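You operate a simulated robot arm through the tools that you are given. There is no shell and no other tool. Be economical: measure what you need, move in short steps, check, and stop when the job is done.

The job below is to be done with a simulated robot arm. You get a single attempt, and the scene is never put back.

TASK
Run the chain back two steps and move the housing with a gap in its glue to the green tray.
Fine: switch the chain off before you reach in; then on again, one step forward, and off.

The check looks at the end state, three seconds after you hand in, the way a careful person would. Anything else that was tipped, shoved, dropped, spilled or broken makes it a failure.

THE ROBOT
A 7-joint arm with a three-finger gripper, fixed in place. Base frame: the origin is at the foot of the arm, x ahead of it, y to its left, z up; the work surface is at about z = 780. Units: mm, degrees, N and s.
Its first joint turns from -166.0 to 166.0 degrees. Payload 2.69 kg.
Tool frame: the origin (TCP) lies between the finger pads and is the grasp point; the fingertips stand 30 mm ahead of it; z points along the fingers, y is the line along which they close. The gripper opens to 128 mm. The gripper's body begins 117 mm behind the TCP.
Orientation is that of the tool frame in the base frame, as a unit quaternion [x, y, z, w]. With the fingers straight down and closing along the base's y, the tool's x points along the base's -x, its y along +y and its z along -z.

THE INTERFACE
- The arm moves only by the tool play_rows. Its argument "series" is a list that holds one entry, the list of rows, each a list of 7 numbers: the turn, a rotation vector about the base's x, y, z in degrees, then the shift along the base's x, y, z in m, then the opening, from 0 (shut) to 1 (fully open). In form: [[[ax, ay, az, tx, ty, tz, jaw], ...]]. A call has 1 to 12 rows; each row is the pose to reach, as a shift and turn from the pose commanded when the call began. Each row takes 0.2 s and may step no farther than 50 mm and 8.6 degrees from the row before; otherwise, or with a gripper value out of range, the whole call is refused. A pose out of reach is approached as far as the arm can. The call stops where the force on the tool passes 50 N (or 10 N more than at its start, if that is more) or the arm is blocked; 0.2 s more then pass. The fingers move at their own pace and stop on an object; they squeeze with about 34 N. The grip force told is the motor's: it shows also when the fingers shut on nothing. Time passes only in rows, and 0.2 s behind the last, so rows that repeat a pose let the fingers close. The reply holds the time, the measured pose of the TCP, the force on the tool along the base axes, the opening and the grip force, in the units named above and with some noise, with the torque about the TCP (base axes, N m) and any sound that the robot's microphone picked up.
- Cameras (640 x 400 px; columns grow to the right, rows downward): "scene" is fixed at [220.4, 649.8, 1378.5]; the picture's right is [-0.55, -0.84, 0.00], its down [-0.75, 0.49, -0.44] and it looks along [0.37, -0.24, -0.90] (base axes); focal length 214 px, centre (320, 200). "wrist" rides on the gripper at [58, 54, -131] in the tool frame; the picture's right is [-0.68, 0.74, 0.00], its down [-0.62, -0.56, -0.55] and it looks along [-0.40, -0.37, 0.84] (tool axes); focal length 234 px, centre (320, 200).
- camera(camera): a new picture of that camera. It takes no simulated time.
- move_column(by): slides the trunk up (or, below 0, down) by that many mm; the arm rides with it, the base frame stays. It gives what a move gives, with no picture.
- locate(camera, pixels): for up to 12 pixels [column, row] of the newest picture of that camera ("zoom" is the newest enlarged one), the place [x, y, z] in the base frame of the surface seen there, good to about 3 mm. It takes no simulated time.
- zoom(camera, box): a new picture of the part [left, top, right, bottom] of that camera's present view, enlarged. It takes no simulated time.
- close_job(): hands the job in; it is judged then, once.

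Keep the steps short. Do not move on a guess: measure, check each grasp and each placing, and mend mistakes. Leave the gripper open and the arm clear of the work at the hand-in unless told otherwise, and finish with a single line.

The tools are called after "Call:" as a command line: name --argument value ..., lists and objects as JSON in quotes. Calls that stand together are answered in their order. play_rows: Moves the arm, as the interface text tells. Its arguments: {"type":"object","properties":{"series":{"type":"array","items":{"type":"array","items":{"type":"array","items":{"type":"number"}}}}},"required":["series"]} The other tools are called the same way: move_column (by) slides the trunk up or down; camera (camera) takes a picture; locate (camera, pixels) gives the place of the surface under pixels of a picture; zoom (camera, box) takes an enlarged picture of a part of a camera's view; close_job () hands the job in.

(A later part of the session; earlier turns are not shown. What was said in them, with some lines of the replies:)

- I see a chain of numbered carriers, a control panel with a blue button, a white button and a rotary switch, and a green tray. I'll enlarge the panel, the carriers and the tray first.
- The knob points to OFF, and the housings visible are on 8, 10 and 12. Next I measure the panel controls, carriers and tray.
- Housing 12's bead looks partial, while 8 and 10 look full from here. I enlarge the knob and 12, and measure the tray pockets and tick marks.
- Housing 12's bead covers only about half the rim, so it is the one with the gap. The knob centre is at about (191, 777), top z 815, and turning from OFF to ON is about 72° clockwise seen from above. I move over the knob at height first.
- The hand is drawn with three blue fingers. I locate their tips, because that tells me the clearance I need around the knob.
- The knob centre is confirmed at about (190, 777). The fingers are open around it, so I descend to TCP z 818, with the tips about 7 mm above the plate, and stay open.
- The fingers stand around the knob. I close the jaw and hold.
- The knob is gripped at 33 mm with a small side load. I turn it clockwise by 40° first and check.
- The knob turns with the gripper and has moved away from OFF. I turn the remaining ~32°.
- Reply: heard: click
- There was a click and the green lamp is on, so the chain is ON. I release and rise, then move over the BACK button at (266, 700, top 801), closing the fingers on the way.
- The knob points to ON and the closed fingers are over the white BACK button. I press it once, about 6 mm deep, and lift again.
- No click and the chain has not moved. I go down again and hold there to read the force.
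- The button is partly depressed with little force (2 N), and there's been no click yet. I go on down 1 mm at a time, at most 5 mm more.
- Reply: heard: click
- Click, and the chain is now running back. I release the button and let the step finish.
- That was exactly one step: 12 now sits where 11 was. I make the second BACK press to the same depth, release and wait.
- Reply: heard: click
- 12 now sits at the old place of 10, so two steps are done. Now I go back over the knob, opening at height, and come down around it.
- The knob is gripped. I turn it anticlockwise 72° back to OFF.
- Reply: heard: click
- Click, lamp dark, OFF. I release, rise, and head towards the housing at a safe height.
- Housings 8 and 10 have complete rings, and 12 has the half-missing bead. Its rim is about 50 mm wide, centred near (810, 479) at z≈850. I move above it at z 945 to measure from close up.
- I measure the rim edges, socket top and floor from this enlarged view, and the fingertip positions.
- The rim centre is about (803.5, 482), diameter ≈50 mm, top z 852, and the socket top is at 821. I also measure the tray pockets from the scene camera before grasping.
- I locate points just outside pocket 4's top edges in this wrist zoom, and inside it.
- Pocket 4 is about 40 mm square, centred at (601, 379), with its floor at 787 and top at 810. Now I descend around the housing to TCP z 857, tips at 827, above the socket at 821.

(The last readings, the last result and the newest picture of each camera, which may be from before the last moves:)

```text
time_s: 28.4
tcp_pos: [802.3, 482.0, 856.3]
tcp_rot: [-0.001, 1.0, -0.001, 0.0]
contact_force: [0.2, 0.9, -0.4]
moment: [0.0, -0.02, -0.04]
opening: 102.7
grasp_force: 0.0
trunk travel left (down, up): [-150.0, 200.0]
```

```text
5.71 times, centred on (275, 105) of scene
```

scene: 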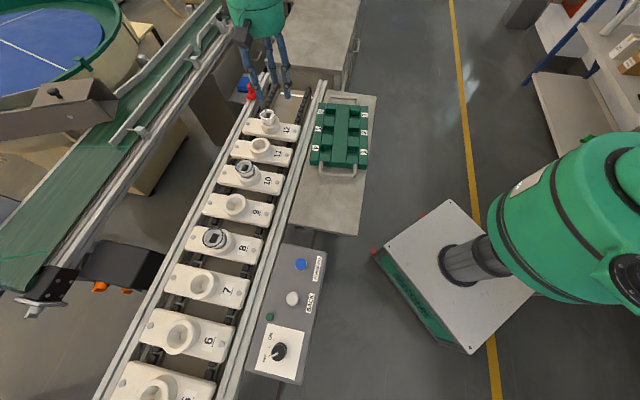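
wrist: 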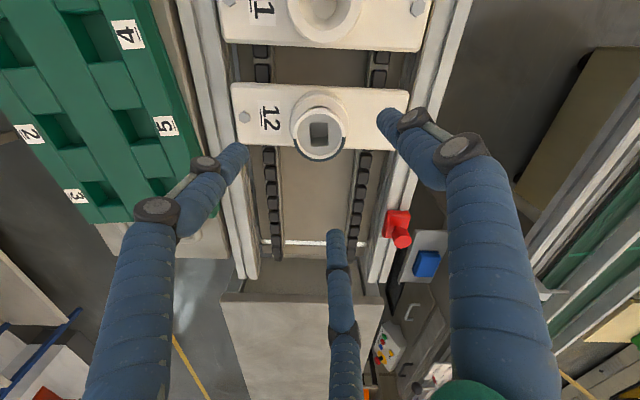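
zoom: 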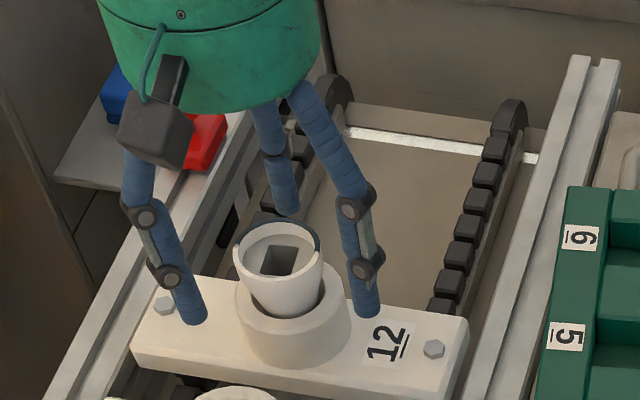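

The housing is centred between the fingers. I close and hold.

Call:
play_rows --series '[[[0, 0, 0, 0, 0, 0, 0.55], [0, 0, 0, 0, 0, 0, 0.4], [0, 0, 0, 0, 0, 0, 0.25], [0, 0, 0, 0, 0, 0, 0.2], [0, 0, 0, 0, 0, 0, 0.2]]]'

Call:
zoom --camera "wrist" --box '[220, 80, 420, 280]'

Call:
zoom --camera "scene" --box '[230, 70, 320, 140]'

```text
time_s: 29.6
tcp_pos: [803.2, 482.3, 855.9]
tcp_rot: [-0.001, 1.0, 0.0, 0.001]
contact_force: [-0.4, 1.5, 0.7]
moment: [-0.01, 0.0, 0.04]
opening: 49.4
grasp_force: 33.9
trunk travel left (down, up): [-150.0, 200.0]
```

```text
2.00 times, centred on (320, 180) of wrist
```

zoom: 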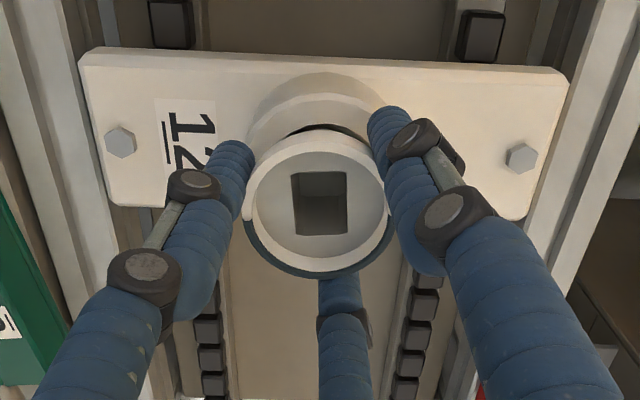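

```text
5.71 times, centred on (275, 105) of scene
```

zoom: 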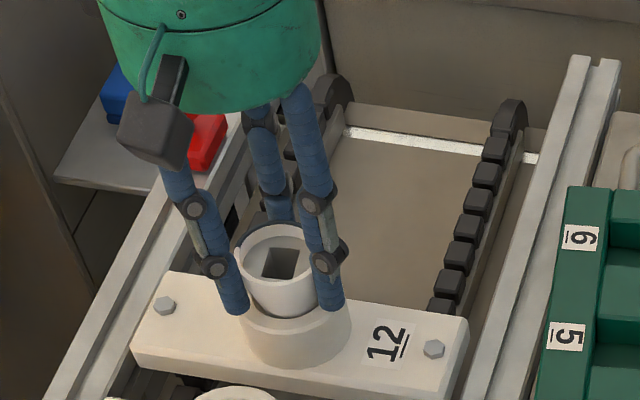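

Gripped at 49.4 mm with 34 N. I lift slowly straight up by 90 mm and check that it comes along.

Call:
play_rows --series '[[[0, 0, 0, 0, 0, 0.008, 0.2], [0, 0, 0, 0, 0, 0.02, 0.2], [0, 0, 0, 0, 0, 0.035, 0.2], [0, 0, 0, 0, 0, 0.055, 0.2], [0, 0, 0, 0, 0, 0.075, 0.2], [0, 0, 0, 0, 0, 0.09, 0.2]]]'

Call:
zoom --camera "scene" --box '[230, 60, 320, 140]'

Call:
zoom --camera "wrist" --box '[220, 80, 420, 280]'

```text
time_s: 31.0
tcp_pos: [802.7, 482.1, 947.1]
tcp_rot: [0.0, 1.0, 0.0, 0.0]
contact_force: [-0.4, -0.3, -1.3]
moment: [-0.01, 0.02, 0.0]
opening: 49.7
grasp_force: 34.1
trunk travel left (down, up): [-150.0, 200.0]
```

```text
5.00 times, centred on (275, 100) of scene
```

zoom: 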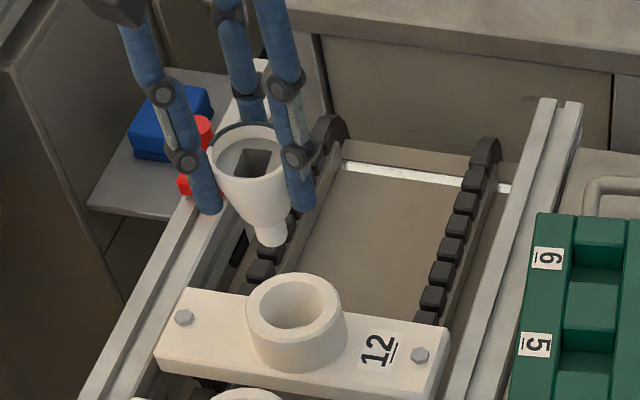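

```text
2.00 times, centred on (320, 180) of wrist
```

zoom: 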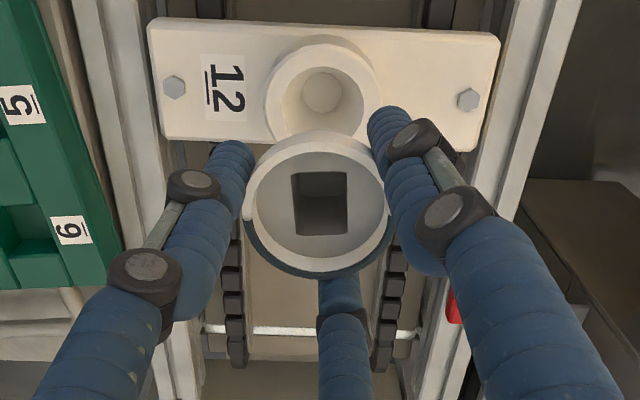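

The housing comes up cleanly; it's a cup with a tapered lower end and a stem. I measure its length from the scene view to know the placing height.

Call:
zoom --camera "scene" --box '[245, 80, 285, 115]'

Call:
locate --camera "zoom" --pixels '[[320, 300], [320, 320], [315, 335], [345, 320], [290, 320], [270, 260], [300, 260], [340, 260], [285, 220], [265, 180], [330, 290], [300, 295]]'

```text
11.43 times, centred on (265, 98) of scene
```

zoom: 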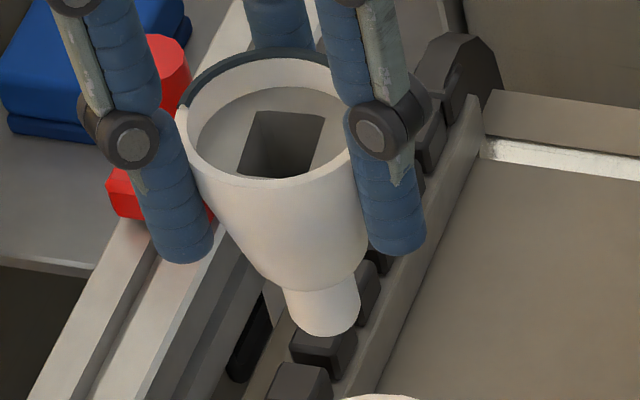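

```text
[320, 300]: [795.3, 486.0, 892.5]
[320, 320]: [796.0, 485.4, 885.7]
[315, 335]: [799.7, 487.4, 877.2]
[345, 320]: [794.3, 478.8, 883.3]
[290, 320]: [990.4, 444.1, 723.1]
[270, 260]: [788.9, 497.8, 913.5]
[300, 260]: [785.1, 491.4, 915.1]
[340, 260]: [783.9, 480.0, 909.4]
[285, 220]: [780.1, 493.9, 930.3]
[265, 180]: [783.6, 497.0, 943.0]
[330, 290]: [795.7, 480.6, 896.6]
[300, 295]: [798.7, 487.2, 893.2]
```

The stem bottom is 70 mm below the TCP and 20 mm wide, and the cup body is about 35 mm wide where it meets the tray top, so it fits the 40 mm pocket. I carry it over pocket 4 at this height.

Call:
play_rows --series '[[[0, 0, 0, -0.02, -0.01, 0, 0.2], [0, 0, 0, -0.055, -0.028, 0, 0.2], [0, 0, 0, -0.09, -0.046, 0, 0.2], [0, 0, 0, -0.125, -0.064, 0, 0.2], [0, 0, 0, -0.16, -0.082, 0, 0.2], [0, 0, 0, -0.188, -0.096, 0, 0.2], [0, 0, 0, -0.202, -0.1033, 0, 0.2], [0, 0, 0, -0.202, -0.1033, 0, 0.2]]]'

Call:
camera --camera "wrist"

Call:
camera --camera "scene"

Call:
zoom --camera "wrist" --box '[240, 70, 400, 230]'

```text
time_s: 32.8
tcp_pos: [598.2, 378.2, 947.4]
tcp_rot: [0.0, 1.0, 0.0, -0.001]
contact_force: [0.1, -0.8, -0.2]
moment: [0.03, 0.03, -0.02]
opening: 49.5
grasp_force: 34.4
trunk travel left (down, up): [-150.0, 200.0]
```

```text
taken
```

wrist: 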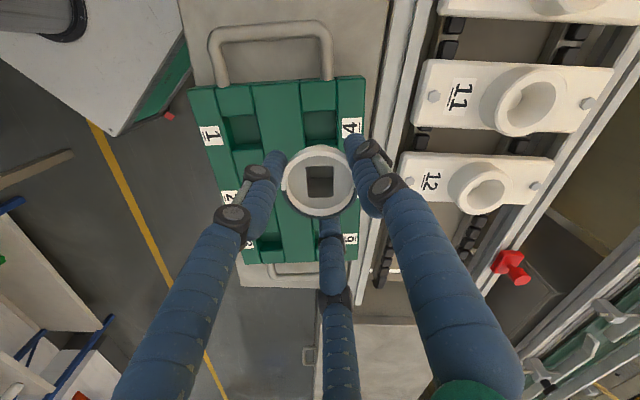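

```text
taken
```

scene: 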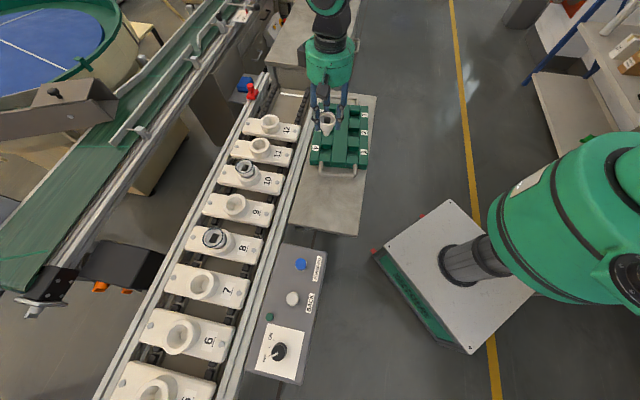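

```text
2.50 times, centred on (320, 150) of wrist
```

zoom: 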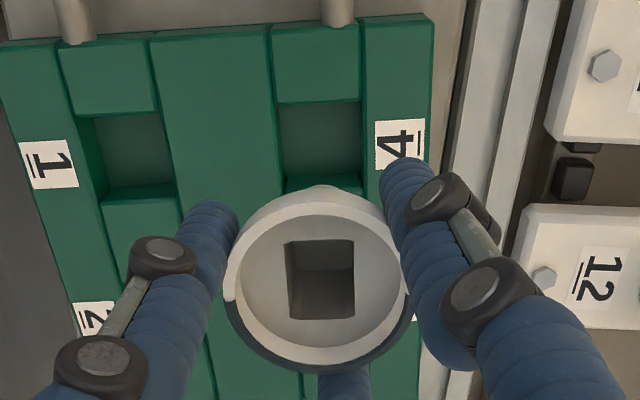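

Pocket 4 shows in the zoom at about (277–365, 100–180). I re-measure its edges.

Call:
locate --camera "zoom" --pixels '[[273, 98], [364, 94], [370, 178], [278, 178], [320, 95], [370, 140], [272, 140], [320, 180], [310, 135], [340, 140], [330, 160], [300, 120]]'

```text
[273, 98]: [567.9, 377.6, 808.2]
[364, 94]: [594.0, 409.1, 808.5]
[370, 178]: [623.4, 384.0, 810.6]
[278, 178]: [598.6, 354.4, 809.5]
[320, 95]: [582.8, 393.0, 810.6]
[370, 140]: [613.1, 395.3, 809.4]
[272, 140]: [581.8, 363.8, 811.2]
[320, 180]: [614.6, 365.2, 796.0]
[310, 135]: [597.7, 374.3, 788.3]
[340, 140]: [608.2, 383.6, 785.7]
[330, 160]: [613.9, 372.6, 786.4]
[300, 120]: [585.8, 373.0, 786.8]
```

The pocket centre is (600, 379.5) and the TCP is over it within about 1 mm. I lower to 4 mm above the floor, stopping earlier if there's contact.

Call:
play_rows --series '[[[0, 0, 0, 0.0, 0.0005, -0.025, 0.2], [0, 0, 0, 0.0, 0.0005, -0.045, 0.2], [0, 0, 0, 0.0, 0.0005, -0.06, 0.2], [0, 0, 0, 0.0, 0.0005, -0.072, 0.2], [0, 0, 0, 0.0, 0.0005, -0.081, 0.2], [0, 0, 0, 0.0, 0.0005, -0.085, 0.2], [0, 0, 0, 0.0, 0.0005, -0.085, 0.2]]]'

Call:
zoom --camera "scene" --box '[295, 90, 375, 170]'

Call:
zoom --camera "wrist" --box '[240, 90, 400, 260]'

```text
time_s: 34.4
tcp_pos: [601.4, 380.3, 861.7]
tcp_rot: [0.0, 1.0, 0.0, 0.0]
contact_force: [0.3, 0.2, -0.8]
moment: [0.03, 0.03, 0.01]
opening: 49.6
grasp_force: 34.2
trunk travel left (down, up): [-150.0, 200.0]
```

```text
5.00 times, centred on (335, 130) of scene
```

zoom: 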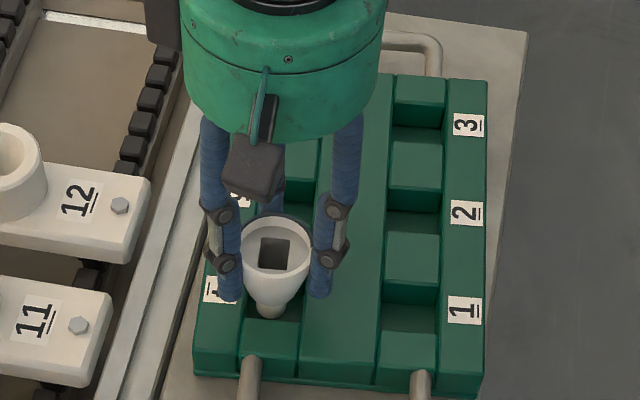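

```text
2.35 times, centred on (320, 175) of wrist
```

zoom: 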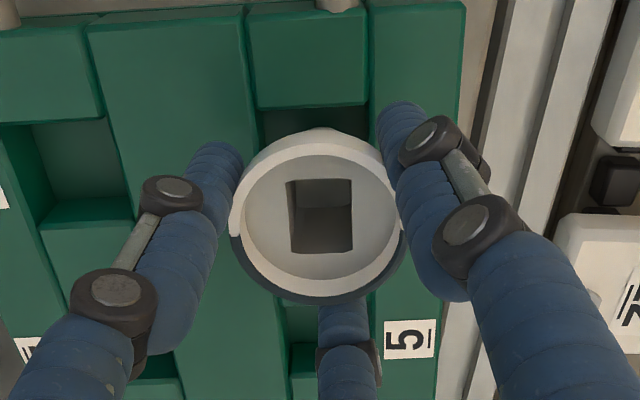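

The housing is inside the pocket and touches nothing yet. I lower 1 mm per row and look for floor contact.

Call:
play_rows --series '[[[0, 0, 0, 0, 0, -0.001, 0.2], [0, 0, 0, 0, 0, -0.002, 0.2], [0, 0, 0, 0, 0, -0.003, 0.2], [0, 0, 0, 0, 0, -0.004, 0.2], [0, 0, 0, 0, 0, -0.004, 0.2]]]'

Call:
zoom --camera "scene" --box '[310, 125, 345, 165]'

```text
time_s: 35.6
tcp_pos: [600.9, 378.6, 859.0]
tcp_rot: [0.0, 1.0, 0.0, 0.0]
contact_force: [0.3, 0.3, 0.6]
moment: [-0.02, 0.0, 0.0]
opening: 49.8
grasp_force: 33.5
trunk travel left (down, up): [-150.0, 200.0]
```

```text
10.00 times, centred on (328, 145) of scene
```

zoom: 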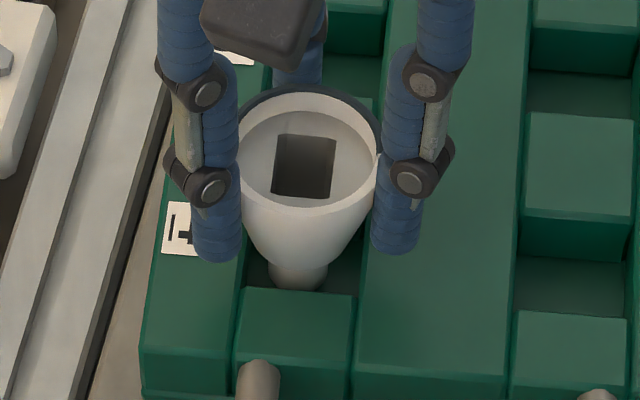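

No clear contact yet. I go on in 1 mm steps.

Call:
play_rows --series '[[[0, 0, 0, 0, 0, -0.001, 0.2], [0, 0, 0, 0, 0, -0.002, 0.2], [0, 0, 0, 0, 0, -0.002, 0.2]]]'

```text
time_s: 36.4
tcp_pos: [600.2, 381.0, 856.0]
tcp_rot: [0.0, 1.0, 0.001, 0.0]
contact_force: [-0.5, -0.8, -0.5]
moment: [-0.01, 0.01, 0.02]
opening: 49.6
grasp_force: 34.2
trunk travel left (down, up): [-150.0, 200.0]
```

Call:
play_rows --series '[[[0, 0, 0, 0, 0, -0.001, 0.2], [0, 0, 0, 0, 0, -0.002, 0.2], [0, 0, 0, 0, 0, -0.002, 0.2]]]'

Call:
zoom --camera "scene" --box '[310, 125, 345, 165]'

Call:
locate --camera "zoom" --pixels '[[298, 280], [298, 270], [250, 280], [345, 275], [290, 205], [345, 205], [300, 245], [200, 240], [295, 310]]'

```text
time_s: 37.2
tcp_pos: [599.7, 378.9, 855.4]
tcp_rot: [0.0, 1.0, 0.0, 0.0]
contact_force: [-1.6, -0.8, 6.6]
moment: [-0.03, 0.13, 0.02]
opening: 49.7
grasp_force: 33.8
trunk travel left (down, up): [-150.0, 200.0]
```

```text
10.00 times, centred on (328, 145) of scene
```

zoom: 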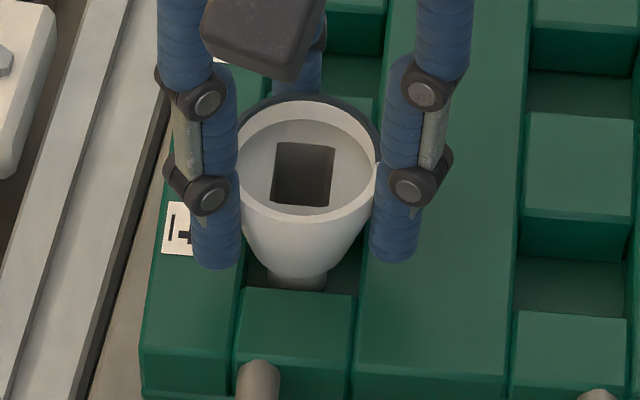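

```text
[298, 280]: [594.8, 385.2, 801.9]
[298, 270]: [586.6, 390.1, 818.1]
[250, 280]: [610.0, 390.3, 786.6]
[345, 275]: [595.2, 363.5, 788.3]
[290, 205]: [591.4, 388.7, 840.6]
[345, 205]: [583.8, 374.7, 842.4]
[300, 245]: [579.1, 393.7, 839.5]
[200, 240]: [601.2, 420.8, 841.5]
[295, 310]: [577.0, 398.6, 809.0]
```

There's 6.6 N upward, so the stem stands on the pocket floor and the housing is upright. I open slowly and hold position.

Call:
play_rows --series '[[[0, 0, 0, 0, 0, 0, 0.4], [0, 0, 0, 0, 0, 0, 0.43], [0, 0, 0, 0, 0, 0, 0.5], [0, 0, 0, 0, 0, 0, 0.6], [0, 0, 0, 0, 0, 0, 0.6]]]'

Call:
zoom --camera "scene" --box '[310, 125, 345, 165]'

```text
time_s: 38.4
tcp_pos: [600.6, 379.2, 854.3]
tcp_rot: [0.0, 1.0, 0.0, 0.0]
contact_force: [-0.5, -0.5, 0.6]
moment: [0.01, -0.03, -0.02]
opening: 76.9
grasp_force: 0.0
trunk travel left (down, up): [-150.0, 200.0]
```

```text
10.00 times, centred on (328, 145) of scene
```

zoom: 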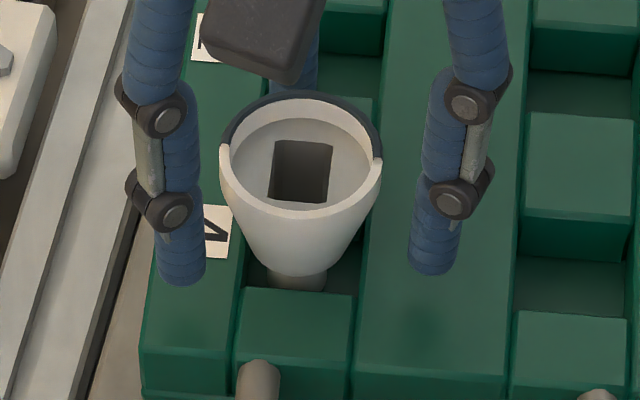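

The housing stands upright and free in pocket 4. I rise straight up, then travel to the knob.

Call:
play_rows --series '[[[0, 0, 0, 0, 0, 0.02, 0.6], [0, 0, 0, 0, 0, 0.05, 0.6], [0, 0, 0, 0, 0, 0.09, 0.6], [0, 0, 0, 0, 0, 0.13, 0.6], [0, 0, 0, 0, 0, 0.17, 0.6], [0, 0, 0, -0.03, 0.029, 0.18, 0.6], [0, 0, 0, -0.062, 0.06, 0.18, 0.5], [0, 0, 0, -0.094, 0.091, 0.18, 0.5], [0, 0, 0, -0.126, 0.122, 0.18, 0.5], [0, 0, 0, -0.158, 0.153, 0.18, 0.5], [0, 0, 0, -0.19, 0.184, 0.18, 0.5]]]'

Call:
play_rows --series '[[[0, 0, 0, -0.032, 0.031, 0, 0.5], [0, 0, 0, -0.064, 0.062, 0, 0.5], [0, 0, 0, -0.096, 0.093, 0, 0.5], [0, 0, 0, -0.128, 0.124, 0, 0.5], [0, 0, 0, -0.16, 0.155, -0.01, 0.5], [0, 0, 0, -0.192, 0.186, -0.03, 0.5], [0, 0, 0, -0.22, 0.2147, -0.06, 0.5], [0, 0, 0, -0.22, 0.2147, -0.1, 0.5], [0, 0, 0, -0.22, 0.2147, -0.12, 0.5], [0, 0, 0, -0.22, 0.2147, -0.12, 0.5]]]'

Call:
camera --camera "wrist"

Call:
zoom --camera "scene" --box '[240, 90, 380, 180]'

```text
time_s: 40.8
tcp_pos: [410.5, 564.1, 1032.4]
tcp_rot: [0.0, 1.0, 0.0, 0.001]
contact_force: [0.4, -0.6, 0.6]
moment: [-0.01, 0.0, -0.02]
opening: 64.0
grasp_force: 0.1
trunk travel left (down, up): [-150.0, 200.0]
```

```text
time_s: 43.0
tcp_pos: [190.9, 779.4, 914.1]
tcp_rot: [0.0, 1.0, 0.0, 0.0]
contact_force: [-0.3, -0.5, -0.5]
moment: [0.02, 0.03, -0.03]
opening: 64.0
grasp_force: 0.1
trunk travel left (down, up): [-150.0, 200.0]
```

```text
taken
```

wrist: 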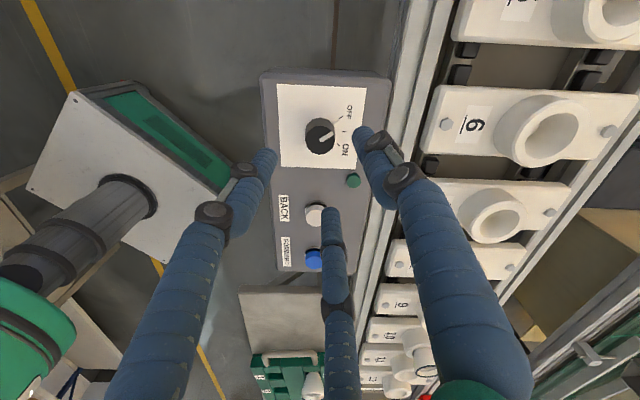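

```text
4.44 times, centred on (310, 135) of scene
```

zoom: 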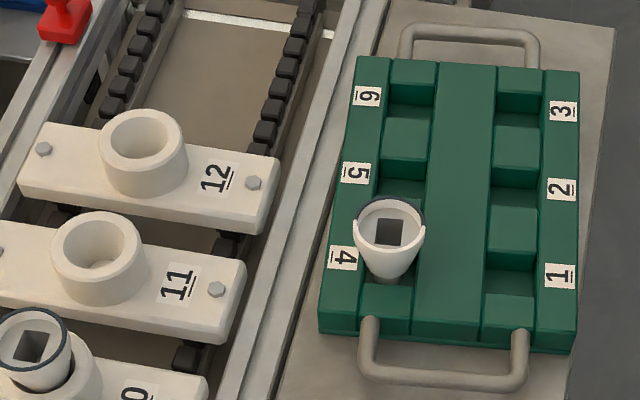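

The housing sits in the tray. I'm over the knob, so I descend around it and close.

Call:
play_rows --series '[[[0, 0, 0, 0, 0, -0.045, 0.5], [0, 0, 0, 0, 0, -0.08, 0.5], [0, 0, 0, 0, 0, -0.0955, 0.5], [0, 0, 0, 0, 0, -0.0955, 0.5], [0, 0, 0, 0, 0, -0.0955, 0.1], [0, 0, 0, 0, 0, -0.0955, 0.1], [0, 0, 0, 0, 0, -0.0955, 0.1]]]'

Call:
zoom --camera "wrist" --box '[240, 80, 420, 270]'

```text
time_s: 44.6
tcp_pos: [189.7, 777.3, 818.4]
tcp_rot: [0.0, 1.0, 0.0, -0.001]
contact_force: [0.5, 8.6, -3.0]
moment: [0.4, 0.03, 0.02]
opening: 33.1
grasp_force: 45.4
trunk travel left (down, up): [-150.0, 200.0]
```

```text
2.11 times, centred on (330, 175) of wrist
```

zoom: 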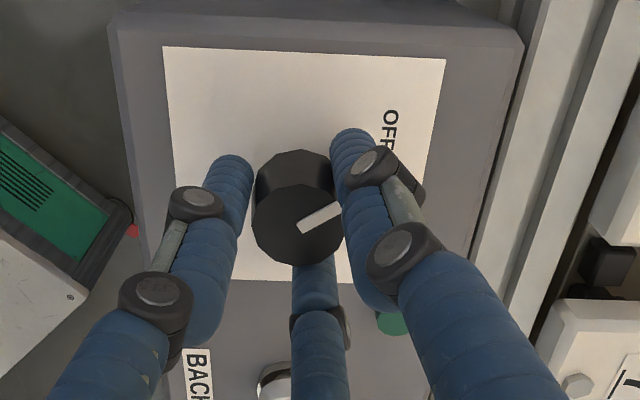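

Gripped. I turn it clockwise 72° to ON.

Call:
play_rows --series '[[[0, 0, -8, 0, 0.001, 0, 0.1], [0, 0, -16, 0, 0.001, 0, 0.1], [0, 0, -24, 0, 0.001, 0, 0.1], [0, 0, -32, 0, 0.001, 0, 0.1], [0, 0, -40, 0, 0.001, 0, 0.1], [0, 0, -48, 0, 0.001, 0, 0.1], [0, 0, -56, 0, 0.001, 0, 0.1], [0, 0, -64, 0, 0.001, 0, 0.1], [0, 0, -72, 0, 0.001, 0, 0.1], [0, 0, -72, 0, 0.001, 0, 0.1]]]'

Call:
zoom --camera "wrist" --box '[240, 80, 420, 270]'

```text
time_s: 46.8
tcp_pos: [190.4, 778.0, 819.2]
tcp_rot: [0.588, 0.809, 0.0, 0.0]
contact_force: [10.1, -16.6, 3.8]
moment: [-0.5, -0.42, 0.54]
opening: 33.1
grasp_force: 44.3
trunk travel left (down, up): [-150.0, 200.0]
heard: click
```

```text
2.11 times, centred on (330, 175) of wrist
```

zoom: 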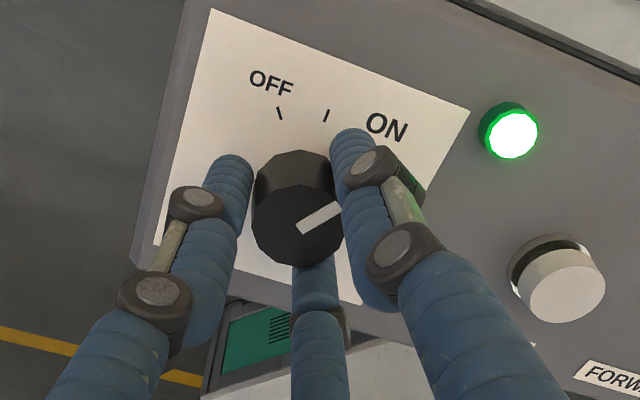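

ON again, lamp lit. I release, rise and go over the blue FORWARD button at (325, 642), closing the fingers.

Call:
play_rows --series '[[[0, 0, 0, 0, 0, 0, 0.45], [0, 0, 0, 0, 0, 0, 0.45], [0, 0, 0, 0, 0, 0.04, 0.45], [0, 0, 0, 0, 0, 0.08, 0.45], [0, 0, 0, 0.03, -0.03, 0.08, 0.2], [0, 0, 0, 0.063, -0.064, 0.08, 0], [0, 0, 0, 0.096, -0.097, 0.08, 0], [0, 0, 0, 0.125, -0.126, 0.08, 0], [0, 0, 0, 0.1348, -0.136, 0.07, 0], [0, 0, 0, 0.1348, -0.136, 0.04, 0], [0, 0, 0, 0.1348, -0.136, 0.04, 0]]]'

Call:
zoom --camera "wrist" --box '[220, 60, 460, 220]'

Call:
camera --camera "scene"

```text
time_s: 49.2
tcp_pos: [326.6, 644.8, 857.0]
tcp_rot: [0.588, 0.809, 0.0, 0.0]
contact_force: [-0.2, -0.2, 0.4]
moment: [-0.03, 0.01, 0.01]
opening: 2.1
grasp_force: 31.2
trunk travel left (down, up): [-150.0, 200.0]
```

```text
2.50 times, centred on (340, 140) of wrist
```

zoom: 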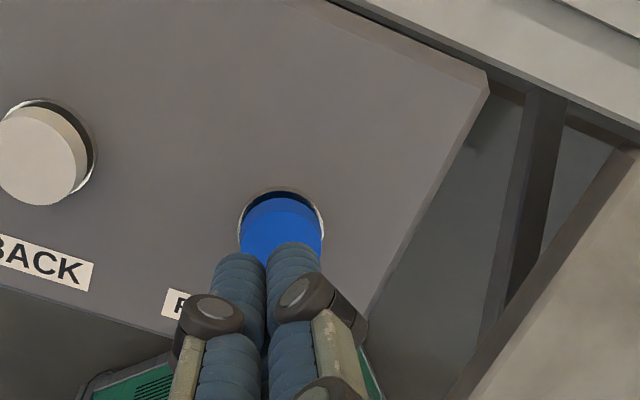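

```text
taken
```

scene: 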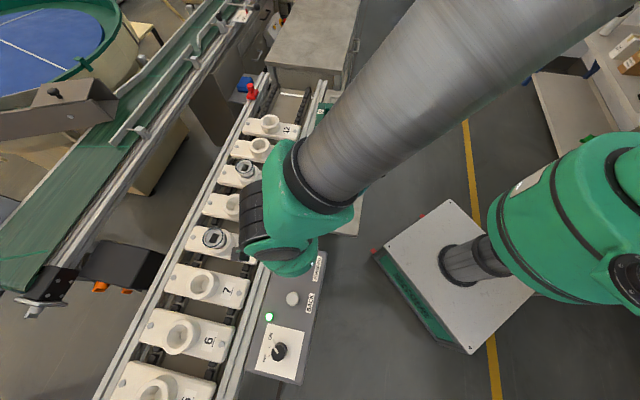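

The fingers are over the blue button. I press FORWARD once to the same depth, release and wait.

Call:
play_rows --series '[[[0, 0, 0, 0, 0, -0.02, 0], [0, 0, 0, 0, 0, -0.032, 0], [0, 0, 0, 0, 0, -0.0355, 0], [0, 0, 0, 0, 0, -0.037, 0], [0, 0, 0, 0, 0, -0.037, 0], [0, 0, 0, 0, 0, -0.015, 0], [0, 0, 0, 0, 0, 0, 0], [0, 0, 0, 0, 0, 0, 0], [0, 0, 0, 0, 0, 0, 0], [0, 0, 0, 0, 0, 0, 0], [0, 0, 0, 0, 0, 0, 0], [0, 0, 0, 0, 0, 0, 0]]]'

Call:
camera --camera "scene"

```text
time_s: 51.8
tcp_pos: [325.2, 642.8, 858.0]
tcp_rot: [0.588, 0.809, 0.0, 0.0]
contact_force: [-1.3, 0.6, -0.3]
moment: [0.01, 0.02, 0.02]
opening: 2.0
grasp_force: 31.9
trunk travel left (down, up): [-150.0, 200.0]
heard: click
```

```text
taken
```

scene: 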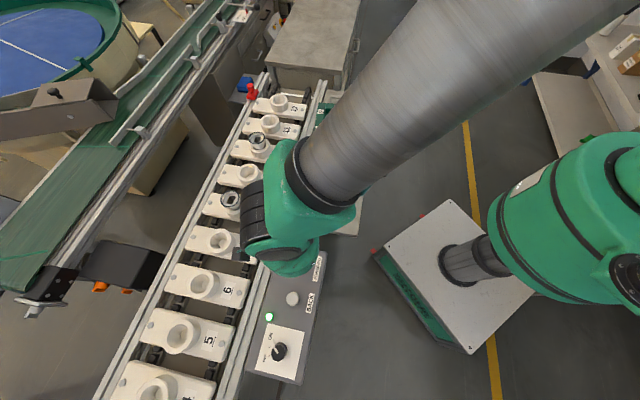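

The chain went exactly one step forward: 12 is now at the old place of 11. I go back to the knob, open at height, descend and close.

Call:
play_rows --series '[[[0, 0, 0, 0, 0, 0.04, 0], [0, 0, 0, -0.033, 0.033, 0.04, 0], [0, 0, 0, -0.066, 0.067, 0.04, 0.2], [0, 0, 0, -0.1, 0.1, 0.04, 0.45], [0, 0, 0, -0.125, 0.126, 0.04, 0.45], [0, 0, 0, -0.1348, 0.136, 0.04, 0.45], [0, 0, 0, -0.1348, 0.136, 0.0, 0.45], [0, 0, 0, -0.1348, 0.136, -0.039, 0.45], [0, 0, 0, -0.1348, 0.136, -0.039, 0.45], [0, 0, 0, -0.1348, 0.136, -0.039, 0.1], [0, 0, 0, -0.1348, 0.136, -0.039, 0.1], [0, 0, 0, -0.1348, 0.136, -0.039, 0.1]]]'

Call:
zoom --camera "wrist" --box '[240, 80, 420, 270]'

```text
time_s: 54.4
tcp_pos: [189.0, 778.0, 817.6]
tcp_rot: [0.588, 0.809, 0.001, 0.0]
contact_force: [0.6, -4.2, 2.7]
moment: [-0.17, -0.03, -0.01]
opening: 33.3
grasp_force: 45.4
trunk travel left (down, up): [-150.0, 200.0]
```

```text
2.11 times, centred on (330, 175) of wrist
```

zoom: 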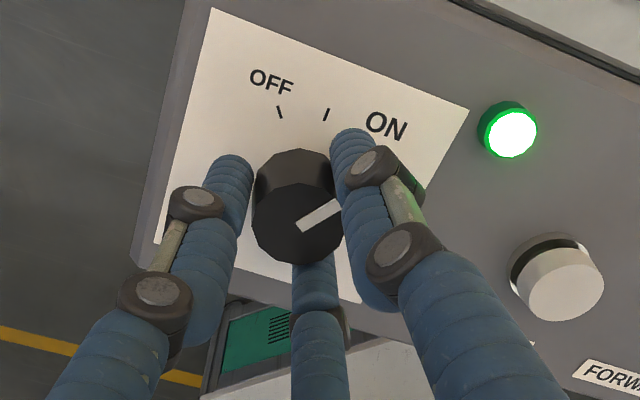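

Gripped. I turn it anticlockwise 72° to OFF.

Call:
play_rows --series '[[[0, 0, 8, 0, 0, 0, 0.1], [0, 0, 16, 0, 0, 0, 0.1], [0, 0, 24, 0, 0, 0, 0.1], [0, 0, 32, 0, 0, 0, 0.1], [0, 0, 40, 0, 0, 0, 0.1], [0, 0, 48, 0, 0, 0, 0.1], [0, 0, 56, 0, 0, 0, 0.1], [0, 0, 64, 0, 0, 0, 0.1], [0, 0, 72, 0, 0, 0, 0.1], [0, 0, 72, 0, 0, 0, 0.1]]]'

Call:
play_rows --series '[[[0, 0, 0, 0, 0, 0, 0.5], [0, 0, 0, 0, 0, 0, 0.5], [0, 0, 0, 0, 0, 0.04, 0.5], [0, 0, 0, 0, 0, 0.09, 0.5], [0, 0, 0, 0, 0, 0.14, 0.5], [0, 0, 0, 0, 0, 0.19, 0.5], [0, 0, 0, 0.02, -0.02, 0.22, 0.6], [0, 0, 0, 0.05, -0.05, 0.23, 0.8], [0, 0, 0, 0.08, -0.08, 0.23, 1], [0, 0, 0, 0.11, -0.11, 0.23, 1], [0, 0, 0, 0.14, -0.14, 0.23, 1]]]'

Call:
camera --camera "scene"

Call:
camera --camera "wrist"

```text
time_s: 56.6
tcp_pos: [190.5, 778.5, 819.2]
tcp_rot: [-0.001, 1.0, -0.001, 0.0]
contact_force: [4.5, -18.7, 2.4]
moment: [-0.49, -0.06, -0.57]
opening: 33.0
grasp_force: 44.9
trunk travel left (down, up): [-150.0, 200.0]
heard: click
```

```text
time_s: 59.0
tcp_pos: [329.7, 638.2, 1050.2]
tcp_rot: [0.0, 1.0, 0.0, 0.0]
contact_force: [-0.9, 1.2, -0.5]
moment: [-0.04, 0.01, 0.01]
opening: 128.0
grasp_force: 0.0
trunk travel left (down, up): [-150.0, 200.0]
```

```text
taken
```

scene: 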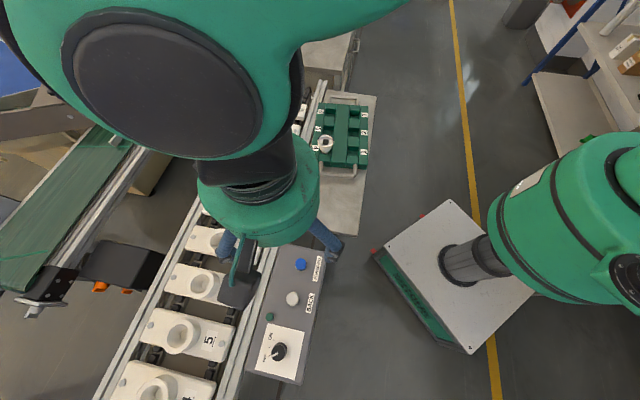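

```text
taken
```

wrist: 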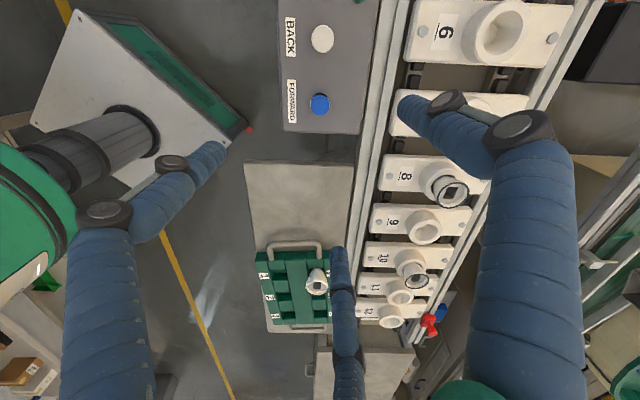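

I heard the click and the lamp looks dark. One last close check of the knob, lamp and tray before I hand in.

Call:
zoom --camera "scene" --box '[240, 240, 340, 390]'

Call:
zoom --camera "scene" --box '[290, 90, 380, 180]'

Call:
zoom --camera "wrist" --box '[330, 130, 500, 340]'

```text
2.67 times, centred on (290, 315) of scene
```

zoom: 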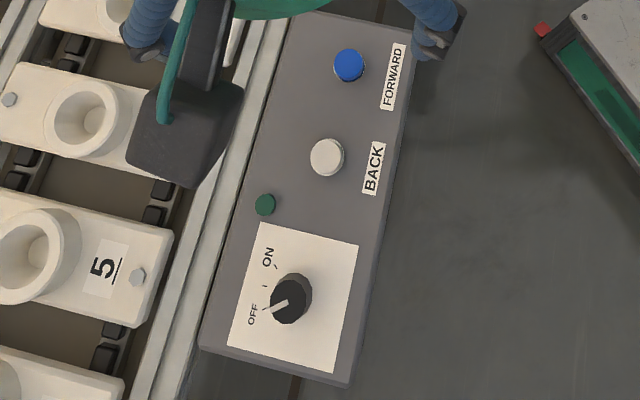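

```text
4.44 times, centred on (335, 135) of scene
```

zoom: 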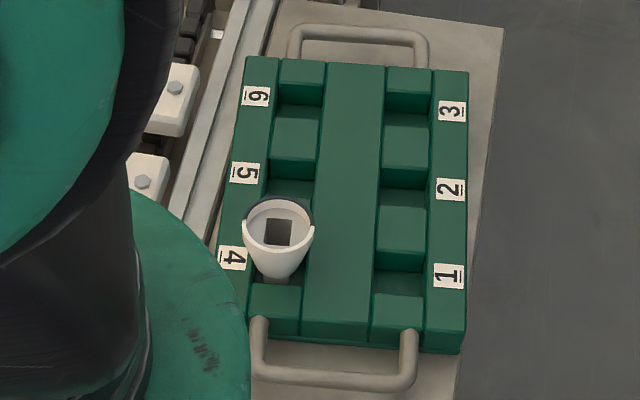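

```text
1.90 times, centred on (415, 235) of wrist
```

zoom: 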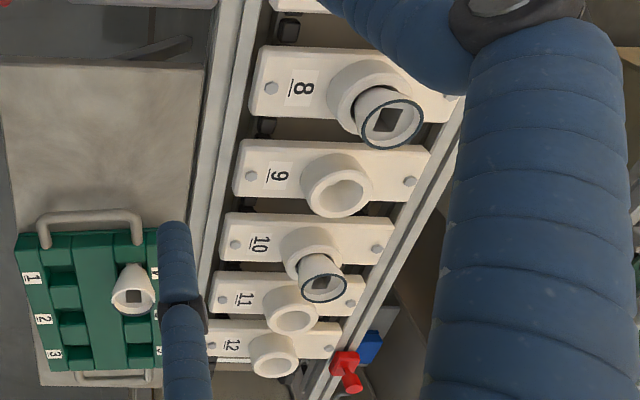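

The knob is at OFF, the lamp is dark, and the housing is upright in pocket 4. The other two housings are still in place, and the arm is clear with the gripper open. I hand in.

Call:
close_job

```text
The job is handed in.
```

The chain ran back two steps, the housing with the gap in its glue (from carrier 12) was moved to pocket 4 of the green tray with the chain off, and the chain then ran one step forward and was switched off.
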